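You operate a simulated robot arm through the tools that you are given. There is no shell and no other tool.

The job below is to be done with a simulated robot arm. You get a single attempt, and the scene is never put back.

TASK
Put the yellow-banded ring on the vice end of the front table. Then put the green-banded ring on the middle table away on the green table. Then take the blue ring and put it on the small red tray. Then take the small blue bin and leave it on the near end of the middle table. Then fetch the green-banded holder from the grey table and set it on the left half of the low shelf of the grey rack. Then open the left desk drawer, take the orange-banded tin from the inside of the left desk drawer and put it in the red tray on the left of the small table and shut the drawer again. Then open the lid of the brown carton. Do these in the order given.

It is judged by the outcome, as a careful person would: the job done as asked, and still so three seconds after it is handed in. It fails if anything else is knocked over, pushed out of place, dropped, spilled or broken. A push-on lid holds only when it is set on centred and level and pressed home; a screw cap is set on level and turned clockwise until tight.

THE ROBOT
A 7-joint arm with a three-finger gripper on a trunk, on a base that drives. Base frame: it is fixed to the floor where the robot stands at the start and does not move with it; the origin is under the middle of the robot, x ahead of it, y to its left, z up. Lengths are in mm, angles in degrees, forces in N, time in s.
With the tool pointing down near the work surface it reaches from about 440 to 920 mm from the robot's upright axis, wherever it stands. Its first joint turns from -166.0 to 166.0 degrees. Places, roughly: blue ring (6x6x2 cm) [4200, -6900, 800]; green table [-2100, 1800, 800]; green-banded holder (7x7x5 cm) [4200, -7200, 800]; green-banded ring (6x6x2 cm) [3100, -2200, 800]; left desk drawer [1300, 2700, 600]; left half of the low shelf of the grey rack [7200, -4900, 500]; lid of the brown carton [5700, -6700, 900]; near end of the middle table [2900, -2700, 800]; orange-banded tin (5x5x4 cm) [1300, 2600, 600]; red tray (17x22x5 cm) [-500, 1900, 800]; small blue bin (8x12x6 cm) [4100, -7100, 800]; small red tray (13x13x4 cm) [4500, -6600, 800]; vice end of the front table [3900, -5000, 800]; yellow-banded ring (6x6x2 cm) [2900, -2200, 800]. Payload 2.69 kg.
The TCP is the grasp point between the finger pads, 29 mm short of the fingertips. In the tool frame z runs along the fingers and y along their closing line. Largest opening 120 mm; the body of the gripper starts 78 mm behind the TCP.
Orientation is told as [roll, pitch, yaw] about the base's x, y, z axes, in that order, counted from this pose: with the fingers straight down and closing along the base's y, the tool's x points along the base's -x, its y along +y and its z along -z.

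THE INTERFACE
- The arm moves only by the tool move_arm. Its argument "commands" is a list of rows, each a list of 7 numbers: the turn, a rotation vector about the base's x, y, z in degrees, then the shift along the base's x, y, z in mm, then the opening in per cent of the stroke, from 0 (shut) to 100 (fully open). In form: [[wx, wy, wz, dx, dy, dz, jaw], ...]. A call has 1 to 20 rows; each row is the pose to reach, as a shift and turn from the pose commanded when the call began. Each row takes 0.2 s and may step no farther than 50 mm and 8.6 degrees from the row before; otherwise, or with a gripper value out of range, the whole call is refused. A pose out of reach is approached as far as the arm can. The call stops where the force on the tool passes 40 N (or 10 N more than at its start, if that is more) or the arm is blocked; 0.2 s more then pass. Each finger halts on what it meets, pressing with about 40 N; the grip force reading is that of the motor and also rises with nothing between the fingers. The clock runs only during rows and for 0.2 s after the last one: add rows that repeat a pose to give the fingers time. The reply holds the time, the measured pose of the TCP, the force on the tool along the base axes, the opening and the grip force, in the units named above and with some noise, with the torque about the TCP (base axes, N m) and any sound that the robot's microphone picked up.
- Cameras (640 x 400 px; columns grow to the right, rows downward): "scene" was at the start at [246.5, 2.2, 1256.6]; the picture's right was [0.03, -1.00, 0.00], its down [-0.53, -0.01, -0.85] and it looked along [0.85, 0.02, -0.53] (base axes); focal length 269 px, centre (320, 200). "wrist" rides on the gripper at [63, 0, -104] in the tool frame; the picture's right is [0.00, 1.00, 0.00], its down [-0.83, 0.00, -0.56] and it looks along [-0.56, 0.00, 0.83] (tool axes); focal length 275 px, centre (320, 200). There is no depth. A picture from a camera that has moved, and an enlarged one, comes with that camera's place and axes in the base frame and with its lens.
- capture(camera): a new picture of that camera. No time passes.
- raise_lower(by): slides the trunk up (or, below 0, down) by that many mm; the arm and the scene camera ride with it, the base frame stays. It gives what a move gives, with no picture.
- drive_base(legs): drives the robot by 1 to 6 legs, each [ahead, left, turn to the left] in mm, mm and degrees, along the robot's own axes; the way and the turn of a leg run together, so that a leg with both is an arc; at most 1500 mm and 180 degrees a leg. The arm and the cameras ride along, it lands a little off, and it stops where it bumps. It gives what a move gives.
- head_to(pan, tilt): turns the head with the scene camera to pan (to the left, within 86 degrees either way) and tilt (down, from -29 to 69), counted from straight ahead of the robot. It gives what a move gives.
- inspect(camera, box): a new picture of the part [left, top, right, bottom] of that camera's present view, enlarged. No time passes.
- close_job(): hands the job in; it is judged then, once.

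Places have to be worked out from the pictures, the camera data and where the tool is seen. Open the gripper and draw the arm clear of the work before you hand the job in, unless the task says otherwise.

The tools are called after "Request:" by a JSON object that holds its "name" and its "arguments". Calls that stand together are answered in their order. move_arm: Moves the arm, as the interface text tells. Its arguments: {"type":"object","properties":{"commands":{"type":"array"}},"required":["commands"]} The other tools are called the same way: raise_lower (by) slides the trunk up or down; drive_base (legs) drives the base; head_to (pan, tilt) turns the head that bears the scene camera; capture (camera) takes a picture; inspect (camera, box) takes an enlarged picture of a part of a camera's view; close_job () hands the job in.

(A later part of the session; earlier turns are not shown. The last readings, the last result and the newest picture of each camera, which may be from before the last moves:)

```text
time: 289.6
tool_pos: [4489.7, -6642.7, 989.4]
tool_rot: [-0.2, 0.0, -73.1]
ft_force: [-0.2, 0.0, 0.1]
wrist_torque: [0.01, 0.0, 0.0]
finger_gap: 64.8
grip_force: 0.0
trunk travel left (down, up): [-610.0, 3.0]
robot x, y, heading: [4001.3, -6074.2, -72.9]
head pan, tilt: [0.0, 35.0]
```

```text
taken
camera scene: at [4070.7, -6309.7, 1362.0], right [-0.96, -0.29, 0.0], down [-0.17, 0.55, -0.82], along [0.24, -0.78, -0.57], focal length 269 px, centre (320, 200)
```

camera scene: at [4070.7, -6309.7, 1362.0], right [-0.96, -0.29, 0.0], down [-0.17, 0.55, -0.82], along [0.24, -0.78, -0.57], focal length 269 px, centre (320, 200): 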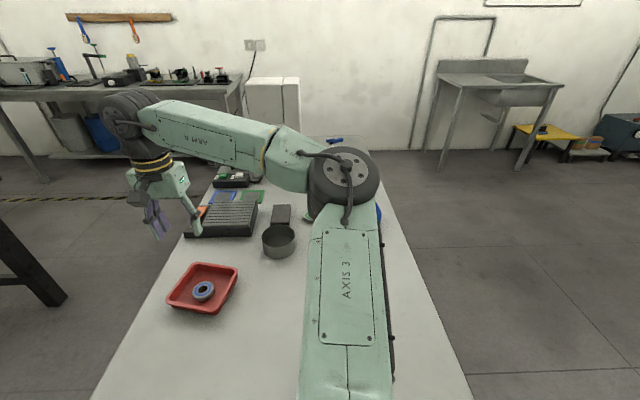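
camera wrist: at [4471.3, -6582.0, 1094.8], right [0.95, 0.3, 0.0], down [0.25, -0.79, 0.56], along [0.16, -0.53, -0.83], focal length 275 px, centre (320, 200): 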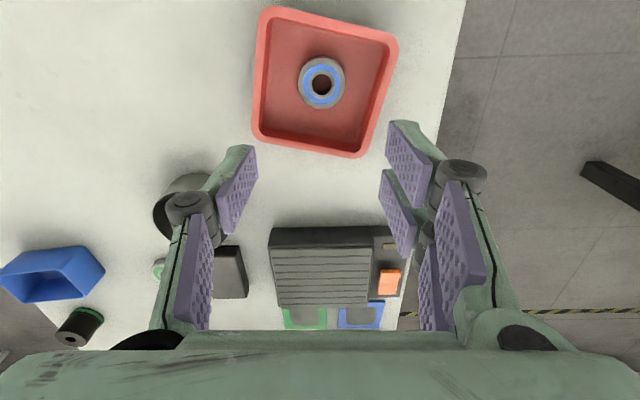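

The blue ring sits in the red tray. Now I retract and drive round to the grey table's west side to reach the blue bin.

Request:
{"name": "move_arm", "arguments": {"commands": [[0, 0, 0, 0, 0, 40, 60], [0, 0, 0, 0, 0, 85, 70], [0, 0, 0, -37, 26, 120, 90], [0, 0, 0, -74, 52, 140, 100], [0, 0, 0, -112, 78, 140, 100], [0, 0, 0, -149, 104, 140, 100]]}}

Request:
{"name": "drive_base", "arguments": {"legs": [[-60, 0, 0], [0, -720, 0], [1080, 0, 0], [0, 0, 91.7]]}}

Request:
{"name": "head_to", "arguments": {"pan": 0, "tilt": 40}}

Request:
{"name": "capture", "arguments": {"camera": "scene"}}

Request:
{"name": "capture", "arguments": {"camera": "wrist"}}

```text
refused: row 3 steps farther than a row can; nothing moved
```

```text
time: 305.4
tool_pos: [4152.6, -6759.9, 989.7]
tool_rot: [-0.1, 0.0, 18.9]
ft_force: [-0.2, -0.1, 0.3]
wrist_torque: [0.01, -0.01, 0.03]
finger_gap: 64.7
grip_force: 0.0
trunk travel left (down, up): [-610.0, 3.0]
robot x, y, heading: [3602.8, -7266.9, 18.9]
head pan, tilt: [0.0, 35.0]
```

```text
time: 306.1
tool_pos: [4153.3, -6759.2, 990.2]
tool_rot: [-0.1, 0.0, 18.8]
ft_force: [0.1, -0.5, 0.0]
wrist_torque: [0.01, 0.03, 0.01]
finger_gap: 64.7
grip_force: 0.1
trunk travel left (down, up): [-610.0, 3.0]
robot x, y, heading: [3602.3, -7265.4, 18.7]
head pan, tilt: [0.0, 40.0]
```

```text
taken
camera scene: at [3832.4, -7190.2, 1354.4], right [0.32, -0.95, 0.0], down [-0.61, -0.21, -0.77], along [0.73, 0.25, -0.64], focal length 269 px, centre (320, 200)
```

scene: 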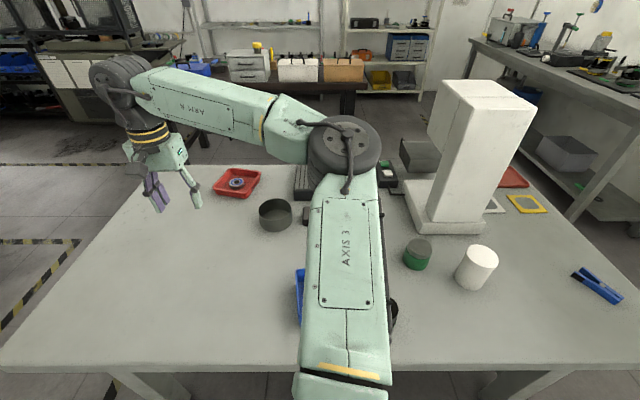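

```text
taken
camera wrist: at [4094.8, -6779.8, 1094.2], right [-0.33, 0.95, 0.0], down [0.79, 0.27, 0.56], along [0.53, 0.18, -0.83], focal length 275 px, centre (320, 200)
```

wrist: 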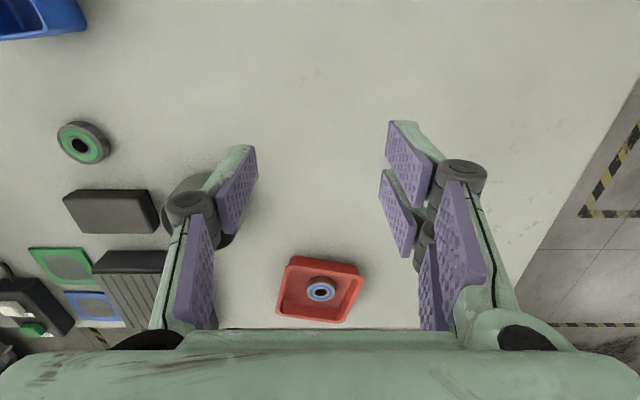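

The black green-banded spool at about (4164,-7209) is the holder; the bin is near (4152,-7045). I move the tool above the bin to view its orientation.

Request:
{"name": "move_arm", "arguments": {"commands": [[0, 0, 0, 0, -20, 40, 80], [0, 0, 0, 0, -65, 60, 100], [0, 0, 0, 0, -112, 60, 100], [0, 0, 0, 0, -160, 60, 100], [0, 0, 0, 0, -208, 60, 100], [0, 0, 0, 0, -256, 60, 100], [0, 0, 0, -5, -295, 60, 100], [0, 0, 0, -5, -295, 60, 100]]}}

Request:
{"name": "capture", "arguments": {"camera": "wrist"}}

Request:
{"name": "capture", "arguments": {"camera": "scene"}}

```text
time: 307.9
tool_pos: [4148.9, -7055.0, 1049.6]
tool_rot: [-0.2, 0.1, 18.8]
ft_force: [0.6, 0.3, 0.1]
wrist_torque: [0.0, -0.01, 0.02]
finger_gap: 119.9
grip_force: 0.0
trunk travel left (down, up): [-610.0, 3.0]
robot x, y, heading: [3601.8, -7269.4, 18.6]
head pan, tilt: [0.0, 40.0]
```

```text
taken
camera wrist: at [4090.0, -7074.8, 1153.9], right [-0.33, 0.94, 0.0], down [0.79, 0.27, 0.56], along [0.53, 0.18, -0.83], focal length 275 px, centre (320, 200)
```

wrist: 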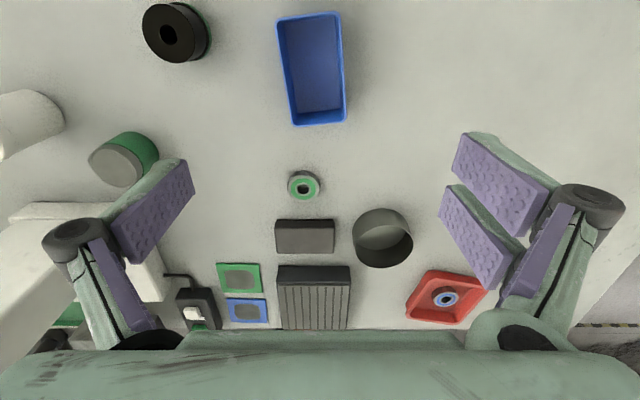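

```text
taken
camera scene: at [3832.5, -7190.0, 1354.4], right [0.32, -0.95, 0.0], down [-0.61, -0.21, -0.77], along [0.73, 0.25, -0.64], focal length 269 px, centre (320, 200)
```

scene: 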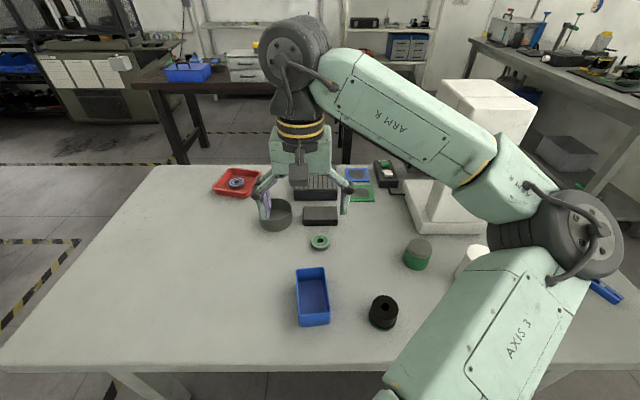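

Bin rim centre ≈ (4144,-7065), long axis at about 24.5°. I turn the tool +5.7° and descend to just above the rim to check.

Request:
{"name": "move_arm", "arguments": {"commands": [[0, 0, 3, -3, -5, -40, 100], [0, 0, 5.7, -5, -10, -85, 100], [0, 0, 5.7, -5, -10, -130, 100], [0, 0, 5.7, -5, -10, -170, 100], [0, 0, 5.7, -5, -10, -195, 100], [0, 0, 5.7, -5, -10, -195, 100]]}}

Request:
{"name": "capture", "arguments": {"camera": "wrist"}}

Request:
{"name": "inspect", "arguments": {"camera": "scene", "box": [240, 200, 420, 340]}}

```text
time: 309.3
tool_pos: [4144.5, -7064.5, 855.2]
tool_rot: [0.0, 0.0, 24.5]
ft_force: [-0.6, -0.3, -0.3]
wrist_torque: [0.0, 0.0, 0.02]
finger_gap: 120.1
grip_force: 0.0
trunk travel left (down, up): [-610.0, 3.0]
robot x, y, heading: [3607.4, -7264.6, 18.7]
head pan, tilt: [0.0, 40.0]
```

```text
taken
camera wrist: at [4087.1, -7090.2, 959.5], right [-0.42, 0.91, 0.0], down [0.75, 0.35, 0.56], along [0.5, 0.23, -0.83], focal length 275 px, centre (320, 200)
```

wrist: 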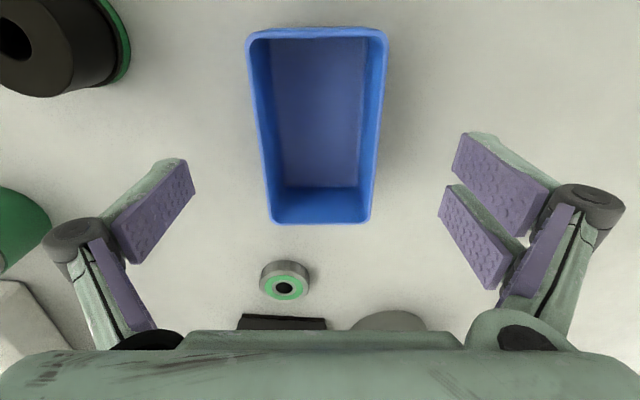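

```text
2.86 times, centred on (330, 270) of scene
camera zoom: at [3832.4, -7190.1, 1354.4], right [0.32, -0.95, 0.0], down [-0.61, -0.21, -0.77], along [0.73, 0.25, -0.64], focal length 769 px, centre (291, 0)
```

zoom: 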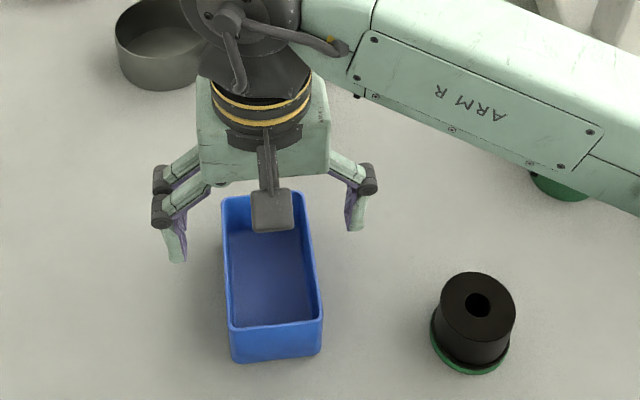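

Well aligned with the bin. I descend to TCP z ≈ 788 and close on its long sides.

Request:
{"name": "move_arm", "arguments": {"commands": [[0, 0, 0, 0, 0, -30, 100], [0, 0, 0, 0, 0, -55, 100], [0, 0, 0, 0, 0, -67, 100], [0, 0, 0, 0, 0, -67, 75], [0, 0, 0, 0, 0, -67, 60], [0, 0, 0, 0, 0, -67, 45], [0, 0, 0, 0, 0, -67, 40], [0, 0, 0, 0, 0, -67, 40], [0, 0, 0, 0, 0, -67, 40]]}}

Request:
{"name": "capture", "arguments": {"camera": "wrist"}}

```text
time: 311.3
tool_pos: [4142.7, -7064.7, 788.6]
tool_rot: [-0.2, 0.0, 24.5]
ft_force: [1.0, -0.2, 2.0]
wrist_torque: [-0.05, 0.04, 0.0]
finger_gap: 71.2
grip_force: 37.2
trunk travel left (down, up): [-610.0, 3.0]
robot x, y, heading: [3602.5, -7265.4, 18.7]
head pan, tilt: [0.0, 40.0]
```

```text
taken
camera wrist: at [4087.0, -7090.5, 892.4], right [-0.42, 0.91, 0.0], down [0.75, 0.35, 0.56], along [0.51, 0.23, -0.83], focal length 275 px, centre (320, 200)
```

wrist: 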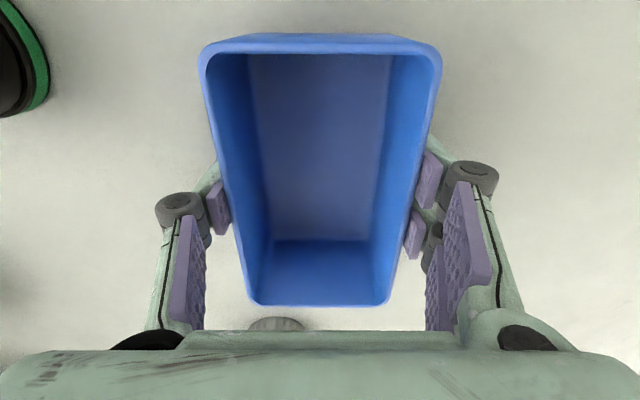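

Gripped at 71 mm. I lift the bin straight up and drive back out to the aisle, turning north.

Request:
{"name": "move_arm", "arguments": {"commands": [[0, 0, 0, 0, 0, 15, 40], [0, 0, 0, 0, 0, 45, 40], [0, 0, 0, 0, 0, 90, 40], [0, 0, 0, 0, 0, 135, 40], [0, 0, 0, 0, 0, 180, 40], [0, 0, 0, 0, 0, 225, 40], [0, 0, 0, 0, 0, 270, 40], [0, 0, 0, 0, 0, 315, 40], [0, 0, 0, 0, 0, 345, 40], [0, 0, 0, 0, 0, 345, 40]]}}

Request:
{"name": "drive_base", "arguments": {"legs": [[-24, 1027, 0], [-238, 450, 0], [0, 0, 90]]}}

Request:
{"name": "capture", "arguments": {"camera": "wrist"}}

```text
time: 313.5
tool_pos: [4143.0, -7064.9, 1133.3]
tool_rot: [-0.2, 0.1, 24.6]
ft_force: [0.4, -1.1, -0.5]
wrist_torque: [-0.01, -0.04, 0.01]
finger_gap: 71.0
grip_force: 39.8
trunk travel left (down, up): [-610.0, 3.0]
robot x, y, heading: [3607.1, -7268.8, 18.8]
head pan, tilt: [0.0, 40.0]
```

```text
time: 329.4
tool_pos: [2694.7, -5395.4, 1131.7]
tool_rot: [-0.1, 0.0, 113.1]
ft_force: [0.0, 0.2, 0.1]
wrist_torque: [-0.01, 0.01, 0.01]
finger_gap: 71.1
grip_force: 40.1
trunk travel left (down, up): [-610.0, 3.0]
robot x, y, heading: [2885.8, -5939.8, 107.1]
head pan, tilt: [0.0, 40.0]
```

```text
taken
camera wrist: at [2719.9, -5452.0, 1236.9], right [-0.92, -0.39, 0.0], down [-0.33, 0.76, 0.56], along [-0.22, 0.51, -0.83], focal length 275 px, centre (320, 200)
```

wrist: 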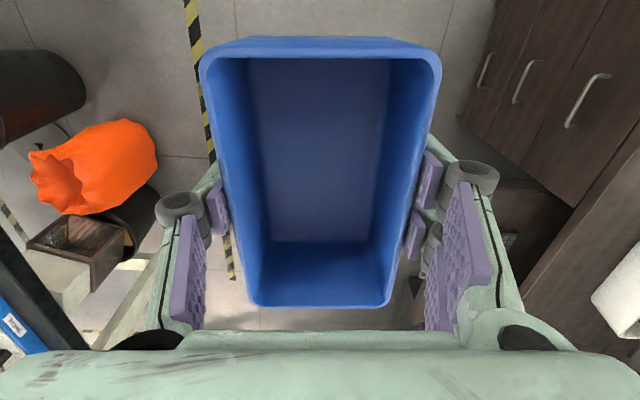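

The bin is secure. I continue north up the aisle and into the gap between the front and middle tables, facing the middle table's near end.

Request:
{"name": "drive_base", "arguments": {"legs": [[1057, -35, 0], [1057, -35, 0], [476, -324, 0], [-80, -628, 0], [0, 0, 1.6]]}}

Request:
{"name": "head_to", "arguments": {"pan": 0, "tilt": 35}}

Request:
{"name": "capture", "arguments": {"camera": "scene"}}

Request:
{"name": "capture", "arguments": {"camera": "wrist"}}

```text
time: 347.9
tool_pos: [2875.7, -2705.4, 1132.5]
tool_rot: [-0.2, 0.1, 115.2]
ft_force: [-0.4, -0.5, -0.3]
wrist_torque: [0.01, 0.01, 0.02]
finger_gap: 71.1
grip_force: 39.8
trunk travel left (down, up): [-610.0, 3.0]
robot x, y, heading: [3087.9, -3248.1, 109.5]
head pan, tilt: [0.0, 40.0]
```

```text
time: 348.6
tool_pos: [2876.7, -2705.4, 1132.6]
tool_rot: [-0.2, -0.1, 115.2]
ft_force: [-0.3, -0.6, -0.8]
wrist_torque: [0.01, 0.0, 0.0]
finger_gap: 70.9
grip_force: 40.1
trunk travel left (down, up): [-610.0, 3.0]
robot x, y, heading: [3086.2, -3244.4, 109.5]
head pan, tilt: [0.0, 35.0]
```

```text
taken
camera scene: at [3006.3, -3012.8, 1361.9], right [0.94, 0.33, 0.0], down [0.19, -0.54, -0.82], along [-0.27, 0.77, -0.57], focal length 269 px, centre (320, 200)
```

scene: 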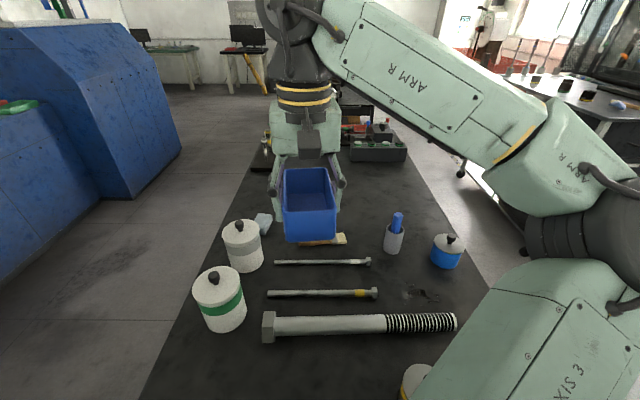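

```text
taken
camera wrist: at [2904.6, -2762.1, 1236.9], right [-0.9, -0.43, 0.0], down [-0.36, 0.75, 0.56], along [-0.24, 0.5, -0.83], focal length 275 px, centre (320, 200)
```

wrist: 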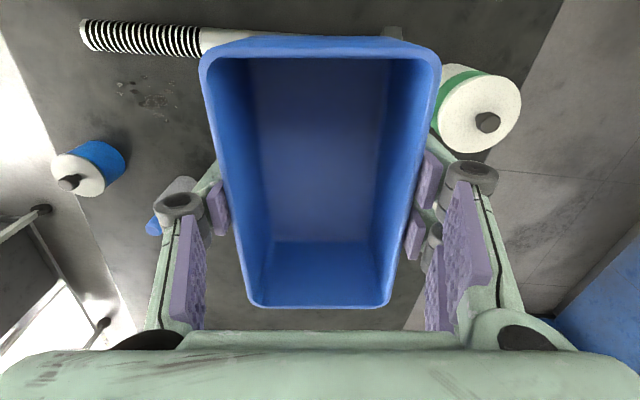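

The near end of the table appears to have clear space in front of the big bolt. I tilt the head down to see the edge.

Request:
{"name": "head_to", "arguments": {"pan": 0, "tilt": 58}}

Request:
{"name": "capture", "arguments": {"camera": "scene"}}

```text
time: 349.5
tool_pos: [2878.1, -2705.8, 1132.8]
tool_rot: [-0.2, 0.0, 115.1]
ft_force: [0.2, 0.5, -0.9]
wrist_torque: [-0.02, 0.0, 0.0]
finger_gap: 70.8
grip_force: 40.0
trunk travel left (down, up): [-610.0, 3.0]
robot x, y, heading: [3085.6, -3241.2, 109.5]
head pan, tilt: [0.0, 58.0]
```

```text
taken
camera scene: at [3012.6, -3030.8, 1330.1], right [0.94, 0.33, 0.0], down [0.28, -0.8, -0.53], along [-0.18, 0.5, -0.85], focal length 269 px, centre (320, 200)
```

scene: 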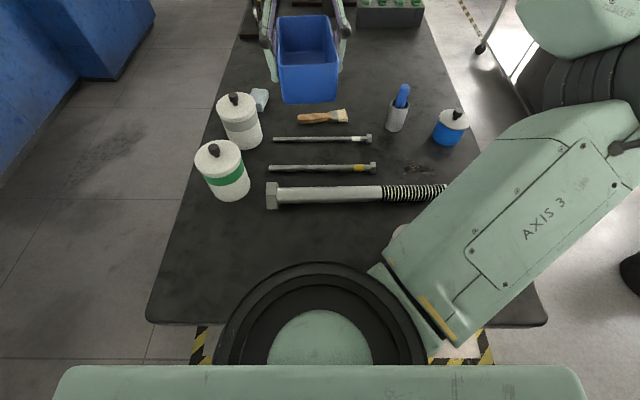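

There's a clear 250 mm strip at the near end before the bolt. I back up 200 mm for reach, then position the bin over about (2880,-2865).

Request:
{"name": "drive_base", "arguments": {"legs": [[-200, 0, 0]]}}

Request:
{"name": "head_to", "arguments": {"pan": 0, "tilt": 45}}

Request:
{"name": "capture", "arguments": {"camera": "scene"}}

```text
time: 351.1
tool_pos: [2944.5, -2893.2, 1132.9]
tool_rot: [-0.1, -0.1, 115.0]
ft_force: [1.1, -0.3, 0.1]
wrist_torque: [0.03, 0.01, 0.0]
finger_gap: 70.9
grip_force: 39.5
trunk travel left (down, up): [-610.0, 3.0]
robot x, y, heading: [3152.8, -3426.7, 109.3]
head pan, tilt: [0.0, 58.0]
```

```text
time: 351.8
tool_pos: [2944.3, -2892.6, 1132.5]
tool_rot: [-0.2, 0.0, 115.1]
ft_force: [0.6, -0.5, -0.6]
wrist_torque: [-0.03, -0.01, -0.04]
finger_gap: 71.2
grip_force: 39.7
trunk travel left (down, up): [-610.0, 3.0]
robot x, y, heading: [3150.4, -3428.4, 109.5]
head pan, tilt: [0.0, 45.0]
```

```text
taken
camera scene: at [3074.7, -3206.0, 1347.1], right [0.94, 0.33, 0.0], down [0.24, -0.67, -0.71], along [-0.23, 0.67, -0.71], focal length 269 px, centre (320, 200)
```

scene: 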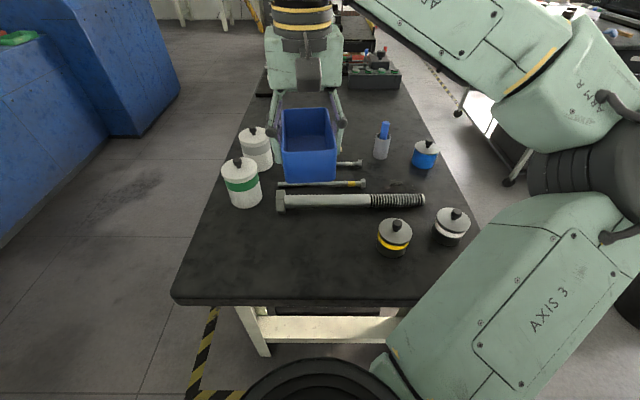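

The target area near (2868,-2862) is free. I shift there, align the bin with the table, and descend to ~25 mm above.

Request:
{"name": "move_arm", "arguments": {"commands": [[0, 0, -3, -38, 15, 0, 40], [0, 0, -6, -76, 31, 0, 40], [0, 0, -6, -76, 31, -45, 40], [0, 0, -6, -76, 31, -90, 40], [0, 0, -6, -76, 31, -135, 40], [0, 0, -6, -76, 31, -180, 40], [0, 0, -6, -76, 31, -225, 40], [0, 0, -6, -76, 31, -260, 40], [0, 0, -6, -76, 31, -270, 40], [0, 0, -6, -76, 31, -270, 40]]}}

Request:
{"name": "capture", "arguments": {"camera": "scene"}}

Request:
{"name": "capture", "arguments": {"camera": "wrist"}}

```text
time: 354.0
tool_pos: [2867.1, -2860.2, 862.5]
tool_rot: [-0.1, 0.1, 109.1]
ft_force: [0.4, -0.1, -1.6]
wrist_torque: [0.04, -0.01, 0.01]
finger_gap: 70.9
grip_force: 40.1
trunk travel left (down, up): [-610.0, 3.0]
robot x, y, heading: [3152.8, -3430.6, 109.1]
head pan, tilt: [0.0, 45.0]
```

```text
taken
camera scene: at [3074.6, -3206.0, 1347.1], right [0.94, 0.33, 0.0], down [0.24, -0.67, -0.71], along [-0.23, 0.67, -0.71], focal length 269 px, centre (320, 200)
```

scene: 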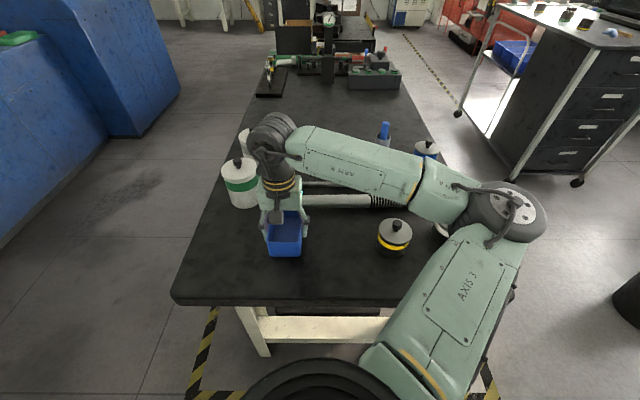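

```text
taken
camera wrist: at [2889.3, -2919.8, 967.2], right [-0.94, -0.33, 0.0], down [-0.28, 0.78, 0.56], along [-0.18, 0.52, -0.83], focal length 275 px, centre (320, 200)
```

wrist: 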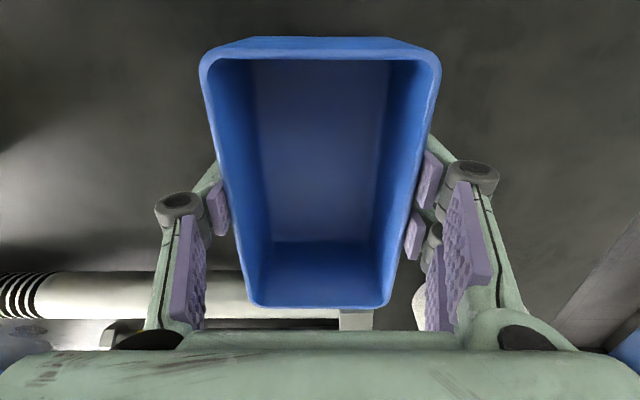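

Clear of everything. I lower to contact.

Request:
{"name": "move_arm", "arguments": {"commands": [[0, 0, 0, 0, 0, -10, 40], [0, 0, 0, 0, 0, -18, 40], [0, 0, 0, 0, 0, -21, 40], [0, 0, 0, 0, 0, -21, 40]]}}

```text
time: 355.0
tool_pos: [2867.6, -2859.9, 842.0]
tool_rot: [-0.1, 0.1, 109.1]
ft_force: [0.0, 0.5, -0.1]
wrist_torque: [0.01, -0.03, -0.01]
finger_gap: 71.0
grip_force: 39.4
trunk travel left (down, up): [-610.0, 3.0]
robot x, y, heading: [3153.0, -3431.5, 109.5]
head pan, tilt: [0.0, 45.0]
```

Request:
{"name": "move_arm", "arguments": {"commands": [[0, 0, 0, 0, 0, -2, 40], [0, 0, 0, 0, 0, -4, 40], [0, 0, 0, 0, 0, -4, 40]]}}

```text
time: 355.8
tool_pos: [2867.5, -2861.3, 839.0]
tool_rot: [-0.2, -0.1, 109.1]
ft_force: [-0.5, 0.1, 2.9]
wrist_torque: [-0.03, 0.0, -0.01]
finger_gap: 71.1
grip_force: 40.0
trunk travel left (down, up): [-610.0, 3.0]
robot x, y, heading: [3151.4, -3429.0, 109.3]
head pan, tilt: [0.0, 45.0]
```

Light contact at 839. I open and lift clear.

Request:
{"name": "move_arm", "arguments": {"commands": [[0, 0, 0, 0, 0, 0, 65], [0, 0, 0, 0, 0, 0, 80], [0, 0, 0, 0, 0, 0, 85], [0, 0, 0, 0, 0, 5, 85], [0, 0, 0, 0, 0, 40, 85], [0, 0, 0, 0, 0, 85, 85], [0, 0, 0, 0, 0, 130, 85], [0, 0, 0, 0, 0, 175, 85], [0, 0, 0, 0, 0, 220, 85], [0, 0, 0, 0, 0, 265, 85], [0, 0, 0, 0, 0, 295, 85]]}}

Request:
{"name": "capture", "arguments": {"camera": "scene"}}

Request:
{"name": "capture", "arguments": {"camera": "wrist"}}

```text
time: 358.2
tool_pos: [2868.7, -2861.4, 1133.0]
tool_rot: [-0.1, 0.1, 109.1]
ft_force: [-0.3, -1.1, -0.3]
wrist_torque: [-0.01, 0.03, 0.0]
finger_gap: 102.0
grip_force: 0.0
trunk travel left (down, up): [-610.0, 3.0]
robot x, y, heading: [3153.6, -3429.6, 109.5]
head pan, tilt: [0.0, 45.0]
```

```text
taken
camera scene: at [3074.7, -3206.4, 1347.2], right [0.94, 0.33, 0.0], down [0.23, -0.67, -0.71], along [-0.24, 0.67, -0.71], focal length 269 px, centre (320, 200)
```

scene: 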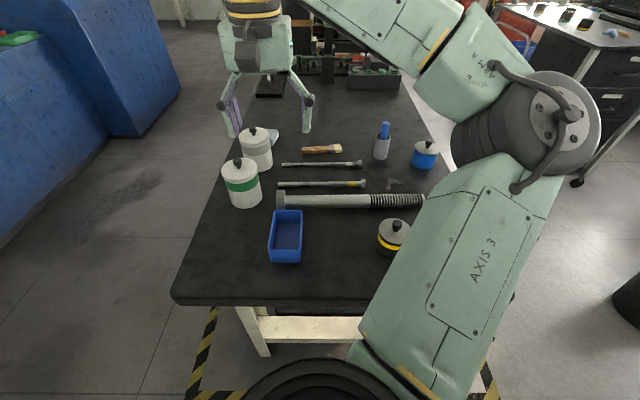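

```text
taken
camera wrist: at [2888.9, -2920.9, 1237.0], right [-0.94, -0.33, 0.0], down [-0.28, 0.78, 0.56], along [-0.18, 0.52, -0.83], focal length 275 px, centre (320, 200)
```

wrist: 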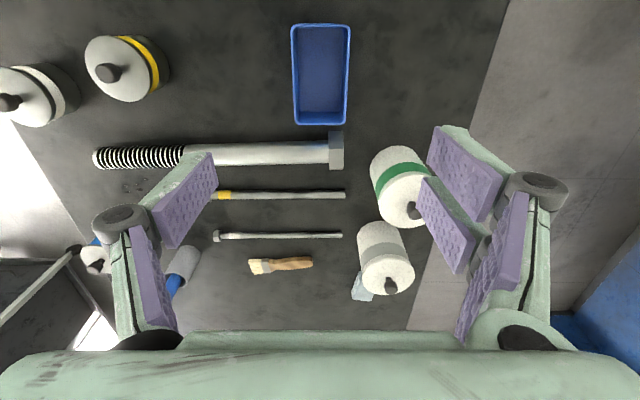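

The blue bin stands at the near end of the middle table. I go back along the same route to the grey table for the holder.

Request:
{"name": "drive_base", "arguments": {"legs": [[0, 650, 0], [-271, 296, 0], [-1004, 70, 0], [-1004, 70, 0], [0, 0, -90.7]]}}

```text
time: 379.8
tool_pos: [3440.9, -5655.7, 1132.5]
tool_rot: [0.0, 0.0, 18.7]
ft_force: [0.3, -0.1, -0.6]
wrist_torque: [0.0, 0.02, 0.02]
finger_gap: 102.0
grip_force: 0.1
trunk travel left (down, up): [-610.0, 3.0]
robot x, y, heading: [2865.2, -5938.5, 18.9]
head pan, tilt: [0.0, 45.0]
```

Next I slide down along the grey table's west side to the holder.

Request:
{"name": "drive_base", "arguments": {"legs": [[260, -479, 0], [-10, -1015, 0]]}}

Request:
{"name": "head_to", "arguments": {"pan": 0, "tilt": 40}}

Request:
{"name": "capture", "arguments": {"camera": "scene"}}

Request:
{"name": "capture", "arguments": {"camera": "wrist"}}

```text
time: 391.8
tool_pos: [4162.1, -6994.6, 1131.3]
tool_rot: [-0.1, -0.1, 18.3]
ft_force: [0.9, -0.1, 0.4]
wrist_torque: [-0.01, 0.0, -0.01]
finger_gap: 101.8
grip_force: 0.0
trunk travel left (down, up): [-610.0, 3.0]
robot x, y, heading: [3590.2, -7273.2, 18.6]
head pan, tilt: [0.0, 45.0]
```

```text
time: 392.5
tool_pos: [4160.9, -6994.0, 1132.1]
tool_rot: [0.0, 0.1, 18.4]
ft_force: [1.0, -0.6, 0.8]
wrist_torque: [0.0, 0.03, 0.02]
finger_gap: 102.0
grip_force: 0.1
trunk travel left (down, up): [-610.0, 3.0]
robot x, y, heading: [3590.1, -7272.5, 18.3]
head pan, tilt: [0.0, 40.0]
```

```text
taken
camera scene: at [3817.6, -7195.1, 1354.4], right [0.32, -0.95, 0.0], down [-0.61, -0.21, -0.77], along [0.73, 0.24, -0.64], focal length 269 px, centre (320, 200)
```

scene: 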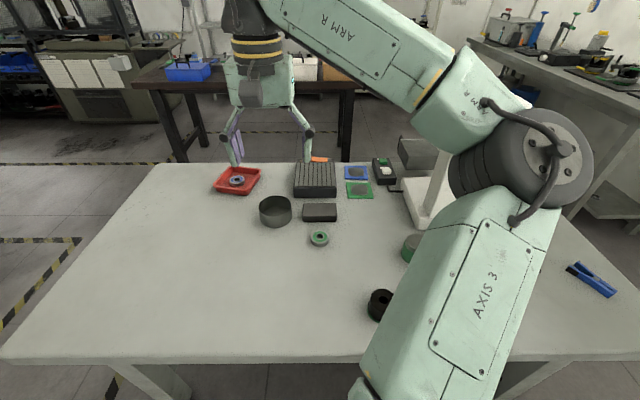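

```text
taken
camera wrist: at [4102.0, -7014.5, 1236.3], right [-0.32, 0.95, 0.0], down [0.79, 0.27, 0.56], along [0.53, 0.18, -0.83], focal length 275 px, centre (320, 200)
```

wrist: 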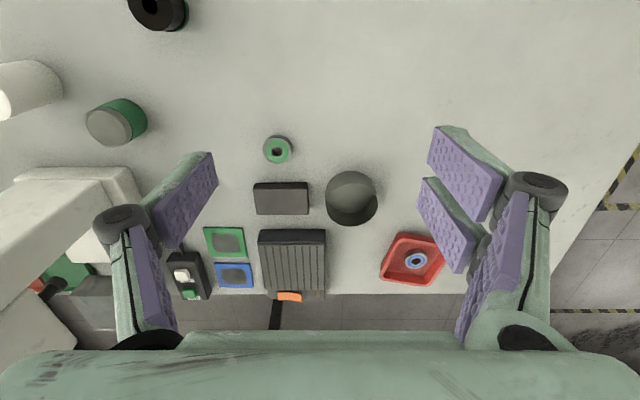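

The holder (black with green base band and a hole) is at about (4160,-7220). I move over it and look from above.

Request:
{"name": "move_arm", "arguments": {"commands": [[0, 0, 0, 0, -45, 0, 100], [0, 0, 0, 0, -90, 0, 100], [0, 0, 0, 0, -135, 0, 100], [0, 0, 0, 0, -180, 0, 100], [0, 0, 0, 0, -222, 0, 100], [0, 0, 0, 0, -222, -45, 100], [0, 0, 0, 0, -222, -90, 100], [0, 0, 0, 0, -222, -135, 100], [0, 0, 0, 0, -222, -180, 100], [0, 0, 0, 0, -222, -180, 100]]}}

Request:
{"name": "capture", "arguments": {"camera": "wrist"}}

Request:
{"name": "capture", "arguments": {"camera": "scene"}}

```text
time: 394.7
tool_pos: [4161.8, -7216.2, 951.3]
tool_rot: [-0.2, 0.0, 18.5]
ft_force: [0.9, -0.8, 0.3]
wrist_torque: [0.01, 0.06, -0.01]
finger_gap: 120.2
grip_force: 0.1
trunk travel left (down, up): [-610.0, 3.0]
robot x, y, heading: [3588.9, -7273.5, 18.8]
head pan, tilt: [0.0, 40.0]
```

```text
taken
camera wrist: at [4102.0, -7236.4, 1055.7], right [-0.32, 0.95, 0.0], down [0.79, 0.27, 0.56], along [0.53, 0.18, -0.83], focal length 275 px, centre (320, 200)
```

wrist: 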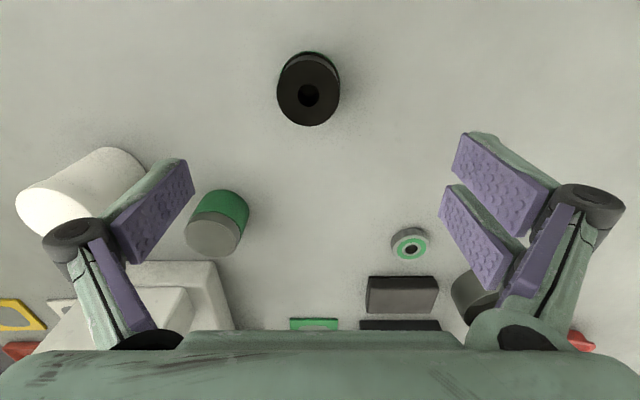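

```text
taken
camera scene: at [3817.6, -7195.1, 1354.4], right [0.32, -0.95, 0.0], down [-0.61, -0.21, -0.77], along [0.73, 0.24, -0.64], focal length 269 px, centre (320, 200)
```

scene: 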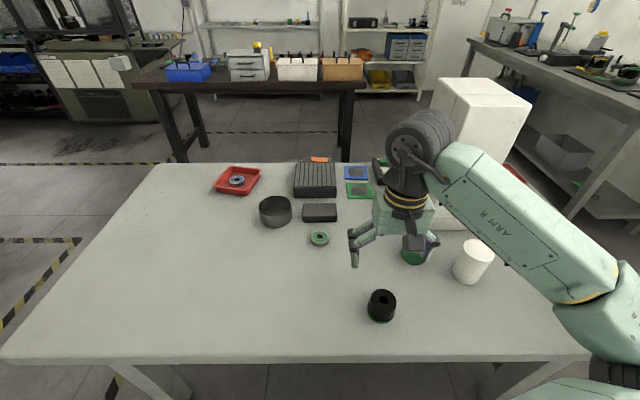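

Holder axis about (4156,-7229). I centre and descend partway for a closer check.

Request:
{"name": "move_arm", "arguments": {"commands": [[0, 0, 0, -6, -13, -30, 100], [0, 0, 0, -6, -13, -75, 100], [0, 0, 0, -6, -13, -90, 100], [0, 0, 0, -6, -13, -90, 100]]}}

Request:
{"name": "capture", "arguments": {"camera": "wrist"}}

Request:
{"name": "inspect", "arguments": {"camera": "scene", "box": [310, 220, 450, 340]}}

```text
time: 395.7
tool_pos: [4154.9, -7229.0, 860.2]
tool_rot: [-0.2, 0.0, 18.3]
ft_force: [-1.2, 0.5, -0.1]
wrist_torque: [0.02, -0.06, 0.0]
finger_gap: 120.2
grip_force: 0.0
trunk travel left (down, up): [-610.0, 3.0]
robot x, y, heading: [3586.1, -7273.0, 18.8]
head pan, tilt: [0.0, 40.0]
```

```text
taken
camera wrist: at [4096.0, -7249.1, 964.9], right [-0.32, 0.95, 0.0], down [0.79, 0.27, 0.56], along [0.53, 0.18, -0.83], focal length 275 px, centre (320, 200)
```

wrist: 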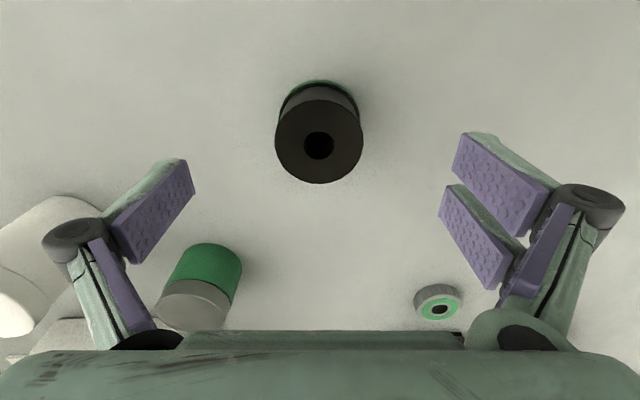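

```text
3.33 times, centred on (380, 280) of scene
camera zoom: at [3817.6, -7195.2, 1354.4], right [0.32, -0.95, 0.0], down [-0.61, -0.21, -0.77], along [0.73, 0.24, -0.64], focal length 898 px, centre (120, -67)
```

zoom: 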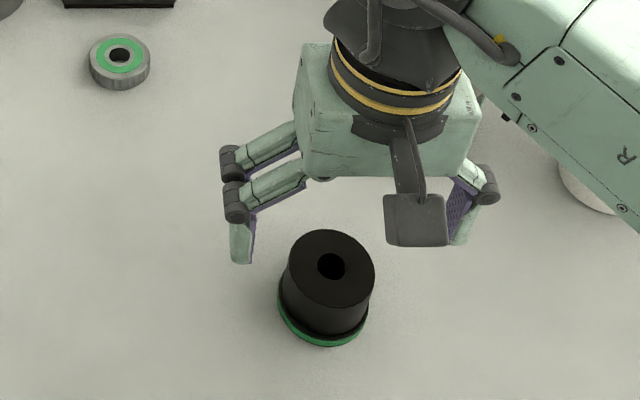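

Before grasping I want to see the rack's shelf spacing, since it decides the grasp angle. I look toward the rack from here.

Request:
{"name": "head_to", "arguments": {"pan": 16, "tilt": 10}}

Request:
{"name": "inspect", "arguments": {"camera": "scene", "box": [200, 100, 480, 275]}}

```text
time: 396.6
tool_pos: [4154.7, -7230.4, 861.4]
tool_rot: [-0.1, 0.1, 18.3]
ft_force: [0.4, -0.6, 0.2]
wrist_torque: [-0.01, 0.02, 0.01]
finger_gap: 120.1
grip_force: 0.0
trunk travel left (down, up): [-610.0, 3.0]
robot x, y, heading: [3587.5, -7271.0, 18.5]
head pan, tilt: [16.0, 10.0]
```

```text
2.29 times, centred on (340, 188) of scene
camera zoom: at [3813.6, -7169.5, 1402.0], right [0.57, -0.82, 0.0], down [-0.14, -0.1, -0.98], along [0.81, 0.56, -0.17], focal length 615 px, centre (274, 229)
```

zoom: 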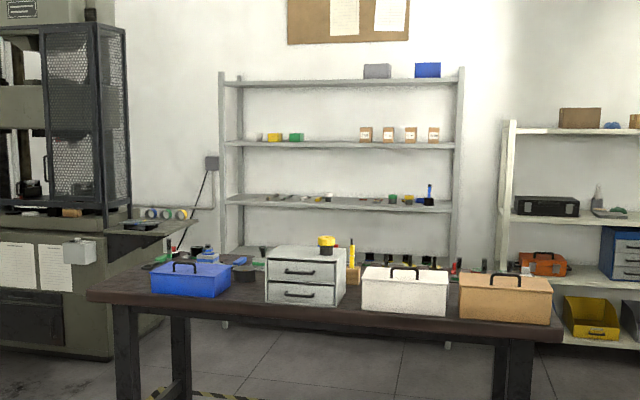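

The low shelf has ~360 mm headroom, so a vertical tool won't fit; I'll grasp the holder with the tool tilted 45° forward. I raise a little and tilt the tool about the robot's left axis.

Request:
{"name": "move_arm", "arguments": {"commands": [[0, 0, 0, 0, 0, 40, 100], [2.38, -7.11, 0, 0, 0, 80, 100], [4.76, -14.22, 0, 0, 0, 80, 100], [7.14, -21.33, 0, 0, 0, 80, 100], [9.52, -28.44, 0, 0, 0, 80, 100], [11.9, -35.55, 0, 0, 0, 80, 100], [14.28, -42.66, 0, 0, 0, 80, 100], [14.28, -42.66, 0, 0, 0, 80, 100]]}}

Request:
{"name": "head_to", "arguments": {"pan": 0, "tilt": 40}}

Request:
{"name": "capture", "arguments": {"camera": "scene"}}

Request:
{"name": "capture", "arguments": {"camera": "wrist"}}

```text
time: 398.4
tool_pos: [4197.5, -7246.9, 957.5]
tool_rot: [0.2, -45.0, 18.3]
ft_force: [0.0, 0.8, -0.7]
wrist_torque: [0.0, 0.01, 0.0]
finger_gap: 120.0
grip_force: 0.2
out of reach, approached as far as the arm can: row 6, 7, 8
trunk travel left (down, up): [-610.0, 3.0]
robot x, y, heading: [3586.1, -7273.6, 18.9]
head pan, tilt: [16.0, 10.0]
```

```text
time: 399.4
tool_pos: [4197.7, -7247.6, 959.2]
tool_rot: [0.0, -44.8, 18.3]
ft_force: [0.0, -1.0, 0.7]
wrist_torque: [0.0, 0.03, -0.02]
finger_gap: 120.0
grip_force: 0.1
trunk travel left (down, up): [-610.0, 3.0]
robot x, y, heading: [3586.7, -7274.7, 18.7]
head pan, tilt: [0.0, 40.0]
```

```text
taken
camera scene: at [3817.6, -7195.1, 1354.5], right [0.32, -0.95, 0.0], down [-0.61, -0.21, -0.77], along [0.73, 0.25, -0.64], focal length 269 px, centre (320, 200)
```

scene: 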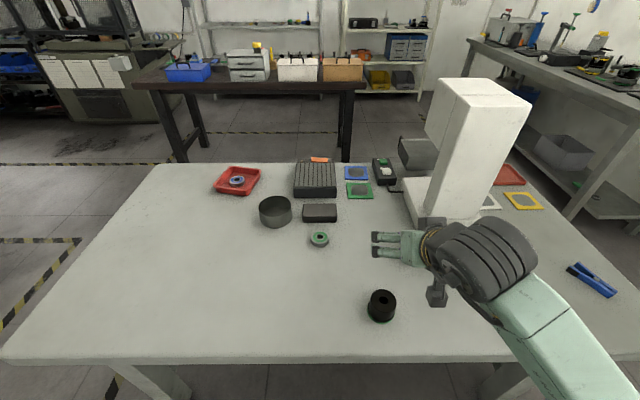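

```text
taken
camera wrist: at [4086.1, -7285.4, 988.5], right [-0.32, 0.95, 0.0], down [0.19, 0.06, 0.98], along [0.93, 0.31, -0.2], focal length 275 px, centre (320, 200)
```

wrist: 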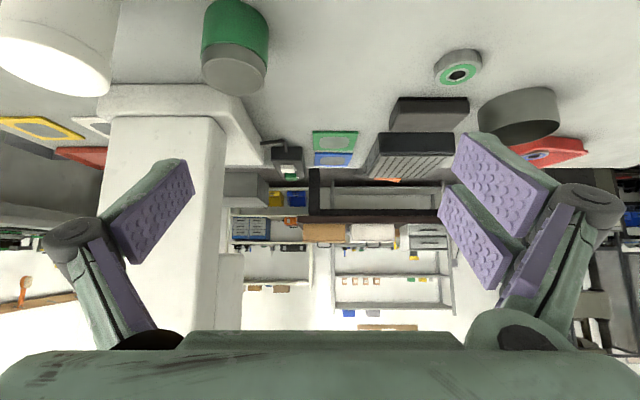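

The tilted tool needs more standoff, so I back the base up 150 mm.

Request:
{"name": "drive_base", "arguments": {"legs": [[-150, 0, 0]]}}

Request:
{"name": "move_arm", "arguments": {"commands": [[0, 0, 0, 0, 0, 0, 100], [0, 0, 0, 0, 0, 0, 100]]}}

Request:
{"name": "capture", "arguments": {"camera": "wrist"}}

Request:
{"name": "capture", "arguments": {"camera": "scene"}}

```text
time: 400.8
tool_pos: [4056.2, -7295.8, 959.5]
tool_rot: [0.1, -44.9, 18.4]
ft_force: [-1.4, -0.6, -0.2]
wrist_torque: [0.01, 0.0, 0.01]
finger_gap: 120.1
grip_force: 0.1
trunk travel left (down, up): [-610.0, 3.0]
robot x, y, heading: [3445.9, -7322.4, 18.7]
head pan, tilt: [0.0, 40.0]
```

```text
time: 401.4
tool_pos: [4056.1, -7296.1, 959.6]
tool_rot: [0.1, -44.8, 18.2]
ft_force: [-0.4, -0.3, -0.5]
wrist_torque: [0.02, 0.02, 0.0]
finger_gap: 120.1
grip_force: 0.1
trunk travel left (down, up): [-610.0, 3.0]
robot x, y, heading: [3447.9, -7320.4, 18.4]
head pan, tilt: [0.0, 40.0]
```

```text
taken
camera wrist: at [3944.7, -7333.1, 988.5], right [-0.32, 0.95, 0.0], down [0.19, 0.06, 0.98], along [0.93, 0.31, -0.2], focal length 275 px, centre (320, 200)
```

wrist: 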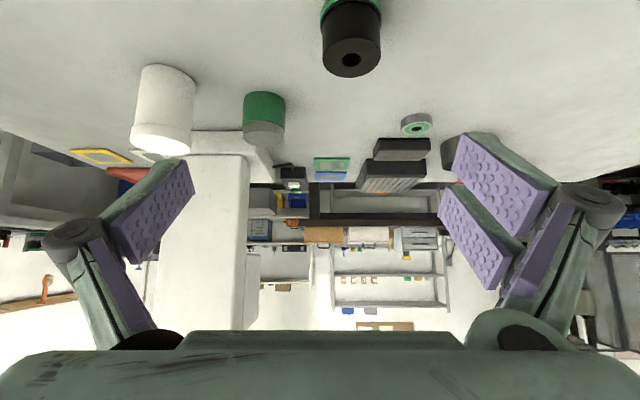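

```text
taken
camera scene: at [3676.2, -7242.8, 1354.4], right [0.32, -0.95, 0.0], down [-0.61, -0.21, -0.77], along [0.73, 0.24, -0.64], focal length 269 px, centre (320, 200)
```

scene: 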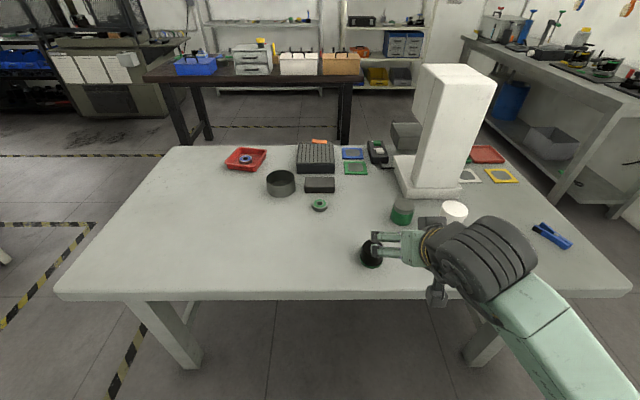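

Wrist view puts the holder axis at about (4156,-7230). I move over it with the tilted tool, still above its top.

Request:
{"name": "move_arm", "arguments": {"commands": [[0, 0, 0, 34, 22, -20, 100], [0, 0, 0, 68, 45, -45, 100], [0, 0, 0, 101, 67, -75, 100], [0, 0, 0, 101, 67, -85, 100], [0, 0, 0, 101, 67, -85, 100]]}}

Request:
{"name": "capture", "arguments": {"camera": "wrist"}}

Request:
{"name": "inspect", "arguments": {"camera": "scene", "box": [310, 190, 550, 340]}}

```text
time: 402.6
tool_pos: [4157.1, -7229.3, 873.4]
tool_rot: [0.0, -45.0, 18.3]
ft_force: [0.3, -0.1, -0.2]
wrist_torque: [-0.01, 0.02, 0.01]
finger_gap: 120.3
grip_force: 0.0
trunk travel left (down, up): [-610.0, 3.0]
robot x, y, heading: [3446.3, -7319.7, 18.8]
head pan, tilt: [0.0, 40.0]
```

```text
taken
camera wrist: at [4045.4, -7266.1, 903.1], right [-0.32, 0.95, 0.0], down [0.19, 0.06, 0.98], along [0.93, 0.31, -0.2], focal length 275 px, centre (320, 200)
```

wrist: 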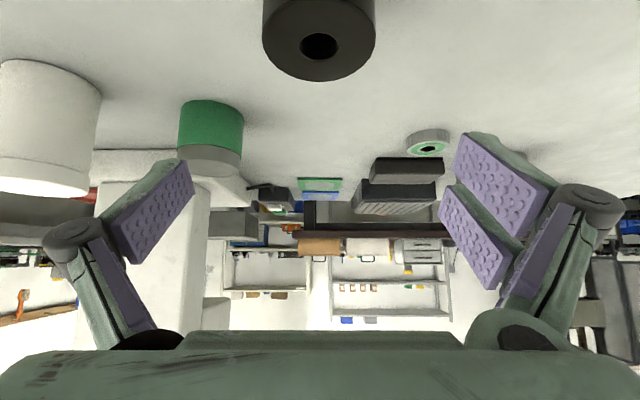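

```text
2.67 times, centred on (430, 265) of scene
camera zoom: at [3676.2, -7242.8, 1354.4], right [0.32, -0.95, 0.0], down [-0.61, -0.21, -0.77], along [0.73, 0.24, -0.64], focal length 718 px, centre (27, 27)
```

zoom: 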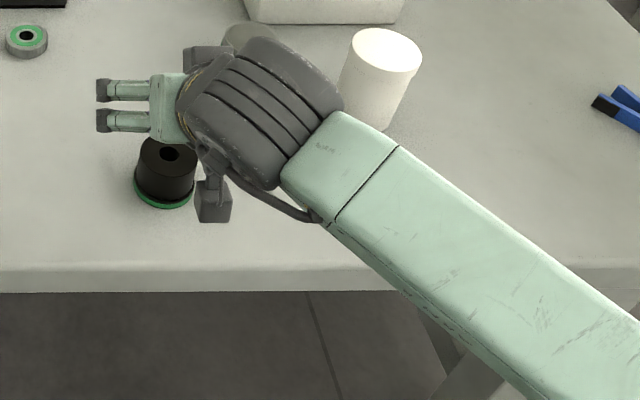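

The holder is centred laterally. I descend straight down to TCP z ≈ 789 and close.

Request:
{"name": "move_arm", "arguments": {"commands": [[0, 0, 0, 0, 0, -30, 100], [0, 0, 0, 0, 0, -60, 100], [0, 0, 0, 0, 0, -76, 100], [0, 0, 0, 0, 0, -84, 100], [0, 0, 0, 0, 0, -84, 100]]}}

Request:
{"name": "capture", "arguments": {"camera": "wrist"}}

Request:
{"name": "inspect", "arguments": {"camera": "scene", "box": [310, 190, 550, 340]}}

```text
time: 403.8
tool_pos: [4158.2, -7227.8, 788.4]
tool_rot: [0.0, -44.9, 18.2]
ft_force: [-1.2, 0.1, -0.3]
wrist_torque: [-0.01, -0.01, 0.01]
finger_gap: 120.1
grip_force: 0.1
trunk travel left (down, up): [-610.0, 3.0]
robot x, y, heading: [3448.1, -7319.7, 18.6]
head pan, tilt: [0.0, 40.0]
```

```text
taken
camera wrist: at [4045.4, -7265.9, 819.2], right [-0.32, 0.95, 0.0], down [0.19, 0.06, 0.98], along [0.93, 0.31, -0.2], focal length 275 px, centre (320, 200)
```

wrist: 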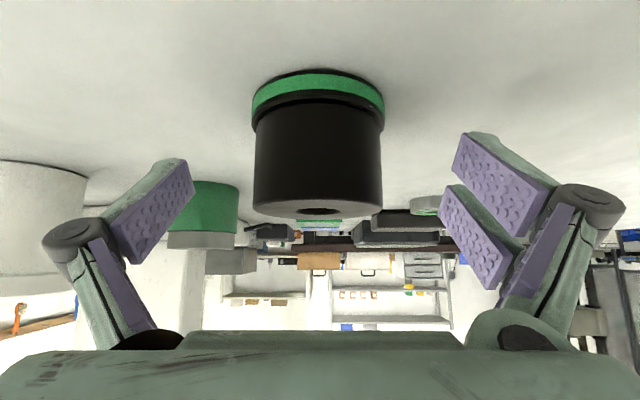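

```text
2.67 times, centred on (430, 265) of scene
camera zoom: at [3676.2, -7242.8, 1354.4], right [0.32, -0.95, 0.0], down [-0.61, -0.21, -0.77], along [0.73, 0.24, -0.64], focal length 718 px, centre (27, 27)
```

zoom: 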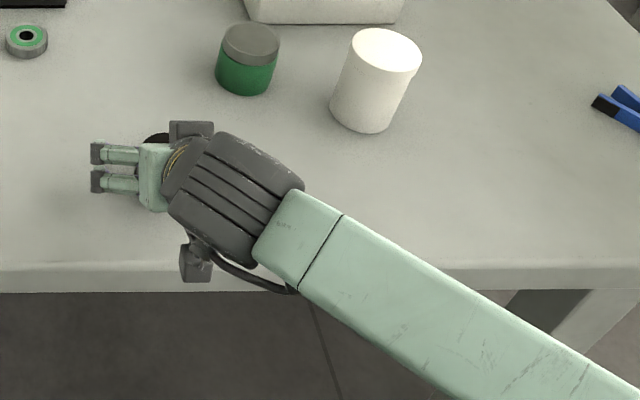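

The tool straddles the holder properly with the contact ~12 mm below its top. I lower 4 mm more and close.

Request:
{"name": "move_arm", "arguments": {"commands": [[0, 0, 0, 0, 0, -4, 100], [0, 0, 0, 0, 0, -4, 70], [0, 0, 0, 0, 0, -4, 50], [0, 0, 0, 0, 0, -4, 30], [0, 0, 0, 0, 0, -4, 15], [0, 0, 0, 0, 0, -4, 15], [0, 0, 0, 0, 0, -4, 15], [0, 0, 0, 0, 0, -4, 15]]}}

Request:
{"name": "capture", "arguments": {"camera": "wrist"}}

```text
time: 405.6
tool_pos: [4155.8, -7228.6, 786.2]
tool_rot: [0.1, -44.9, 18.3]
ft_force: [-0.4, -0.2, 1.3]
wrist_torque: [-0.26, -0.03, -0.01]
finger_gap: 59.5
grip_force: 40.0
trunk travel left (down, up): [-610.0, 3.0]
robot x, y, heading: [3448.7, -7319.9, 18.6]
head pan, tilt: [0.0, 40.0]
```

```text
taken
camera wrist: at [4045.6, -7265.8, 815.6], right [-0.32, 0.95, 0.0], down [0.19, 0.06, 0.98], along [0.93, 0.31, -0.2], focal length 275 px, centre (320, 200)
```

wrist: 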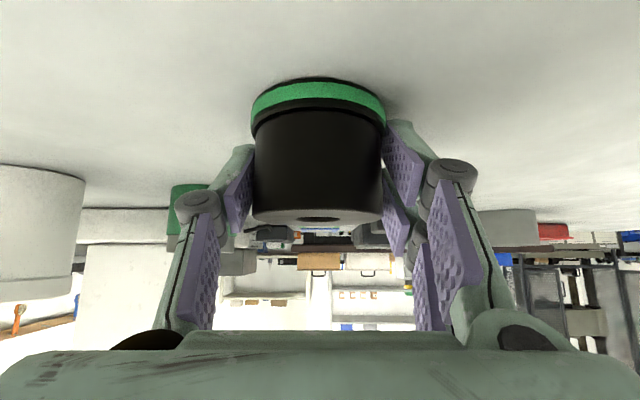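

Gripped at 59.5 mm (base is ~37 mm below TCP). I lift it, keeping the tilt, then back away from the table.

Request:
{"name": "move_arm", "arguments": {"commands": [[0, 0, 0, 0, 0, 15, 15], [0, 0, 0, 0, 0, 55, 15], [0, 0, 0, 0, 0, 100, 15], [0, 0, 0, 0, 0, 145, 15], [0, 0, 0, 0, 0, 190, 15], [0, 0, 0, 0, 0, 235, 15], [0, 0, 0, 0, 0, 275, 15], [0, 0, 0, 0, 0, 275, 15]]}}

Request:
{"name": "capture", "arguments": {"camera": "wrist"}}

```text
time: 407.4
tool_pos: [4156.8, -7228.9, 1061.5]
tool_rot: [0.1, -44.8, 18.2]
ft_force: [0.2, 1.0, -8.4]
wrist_torque: [0.0, 0.04, 0.02]
finger_gap: 58.4
grip_force: 40.4
trunk travel left (down, up): [-610.0, 3.0]
robot x, y, heading: [3445.4, -7325.2, 18.5]
head pan, tilt: [0.0, 40.0]
```

```text
taken
camera wrist: at [4046.0, -7266.6, 1090.7], right [-0.32, 0.95, 0.0], down [0.19, 0.06, 0.98], along [0.93, 0.31, -0.2], focal length 275 px, centre (320, 200)
```

wrist: 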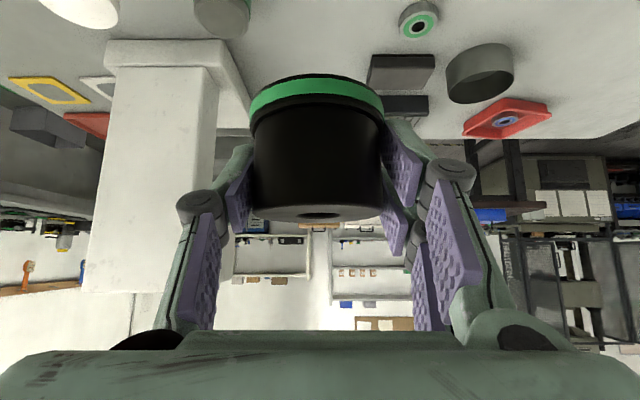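

The holder (~0.85 kg) is held firmly. I drive round the grey table's north side toward the gap north of the dark table.

Request:
{"name": "drive_base", "arguments": {"legs": [[59, 1008, 0], [1253, 212, 0], [513, 404, 0]]}}

Request:
{"name": "head_to", "arguments": {"pan": 0, "tilt": 20}}

Request:
{"name": "capture", "arguments": {"camera": "scene"}}

Request:
{"name": "capture", "arguments": {"camera": "wrist"}}

```text
time: 424.9
tool_pos: [5380.5, -5116.6, 1060.1]
tool_rot: [0.2, -44.8, 17.7]
ft_force: [1.4, -0.2, -7.7]
wrist_torque: [0.03, 0.0, 0.0]
finger_gap: 58.2
grip_force: 39.9
trunk travel left (down, up): [-610.0, 3.0]
robot x, y, heading: [4671.6, -5206.6, 18.1]
head pan, tilt: [0.0, 40.0]
```

```text
time: 425.7
tool_pos: [5379.7, -5116.4, 1060.0]
tool_rot: [0.0, -44.8, 17.8]
ft_force: [0.3, -0.8, -7.1]
wrist_torque: [0.03, 0.02, 0.01]
finger_gap: 58.3
grip_force: 40.0
trunk travel left (down, up): [-610.0, 3.0]
robot x, y, heading: [4669.7, -5199.0, 18.1]
head pan, tilt: [0.0, 20.0]
```

```text
taken
camera scene: at [4907.3, -5122.9, 1385.6], right [0.31, -0.95, 0.0], down [-0.33, -0.11, -0.94], along [0.89, 0.29, -0.34], focal length 269 px, centre (320, 200)
```

scene: 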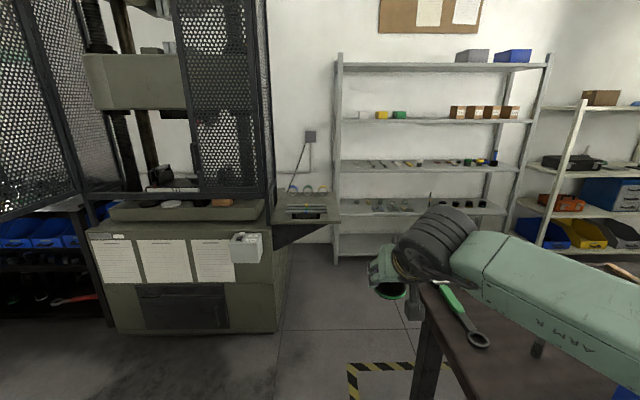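

```text
taken
camera wrist: at [5268.6, -5152.8, 1090.2], right [-0.31, 0.95, 0.0], down [0.19, 0.06, 0.98], along [0.93, 0.3, -0.2], focal length 275 px, centre (320, 200)
```

wrist: 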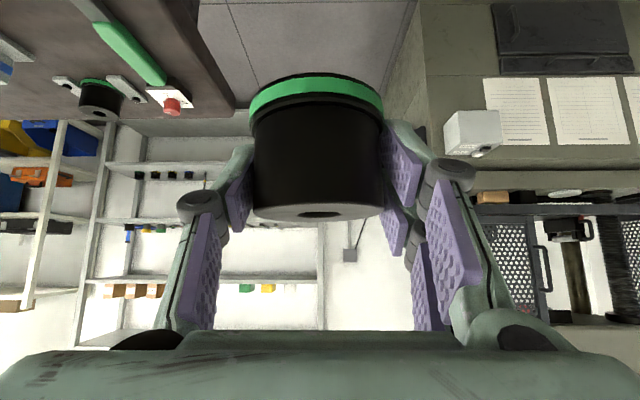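

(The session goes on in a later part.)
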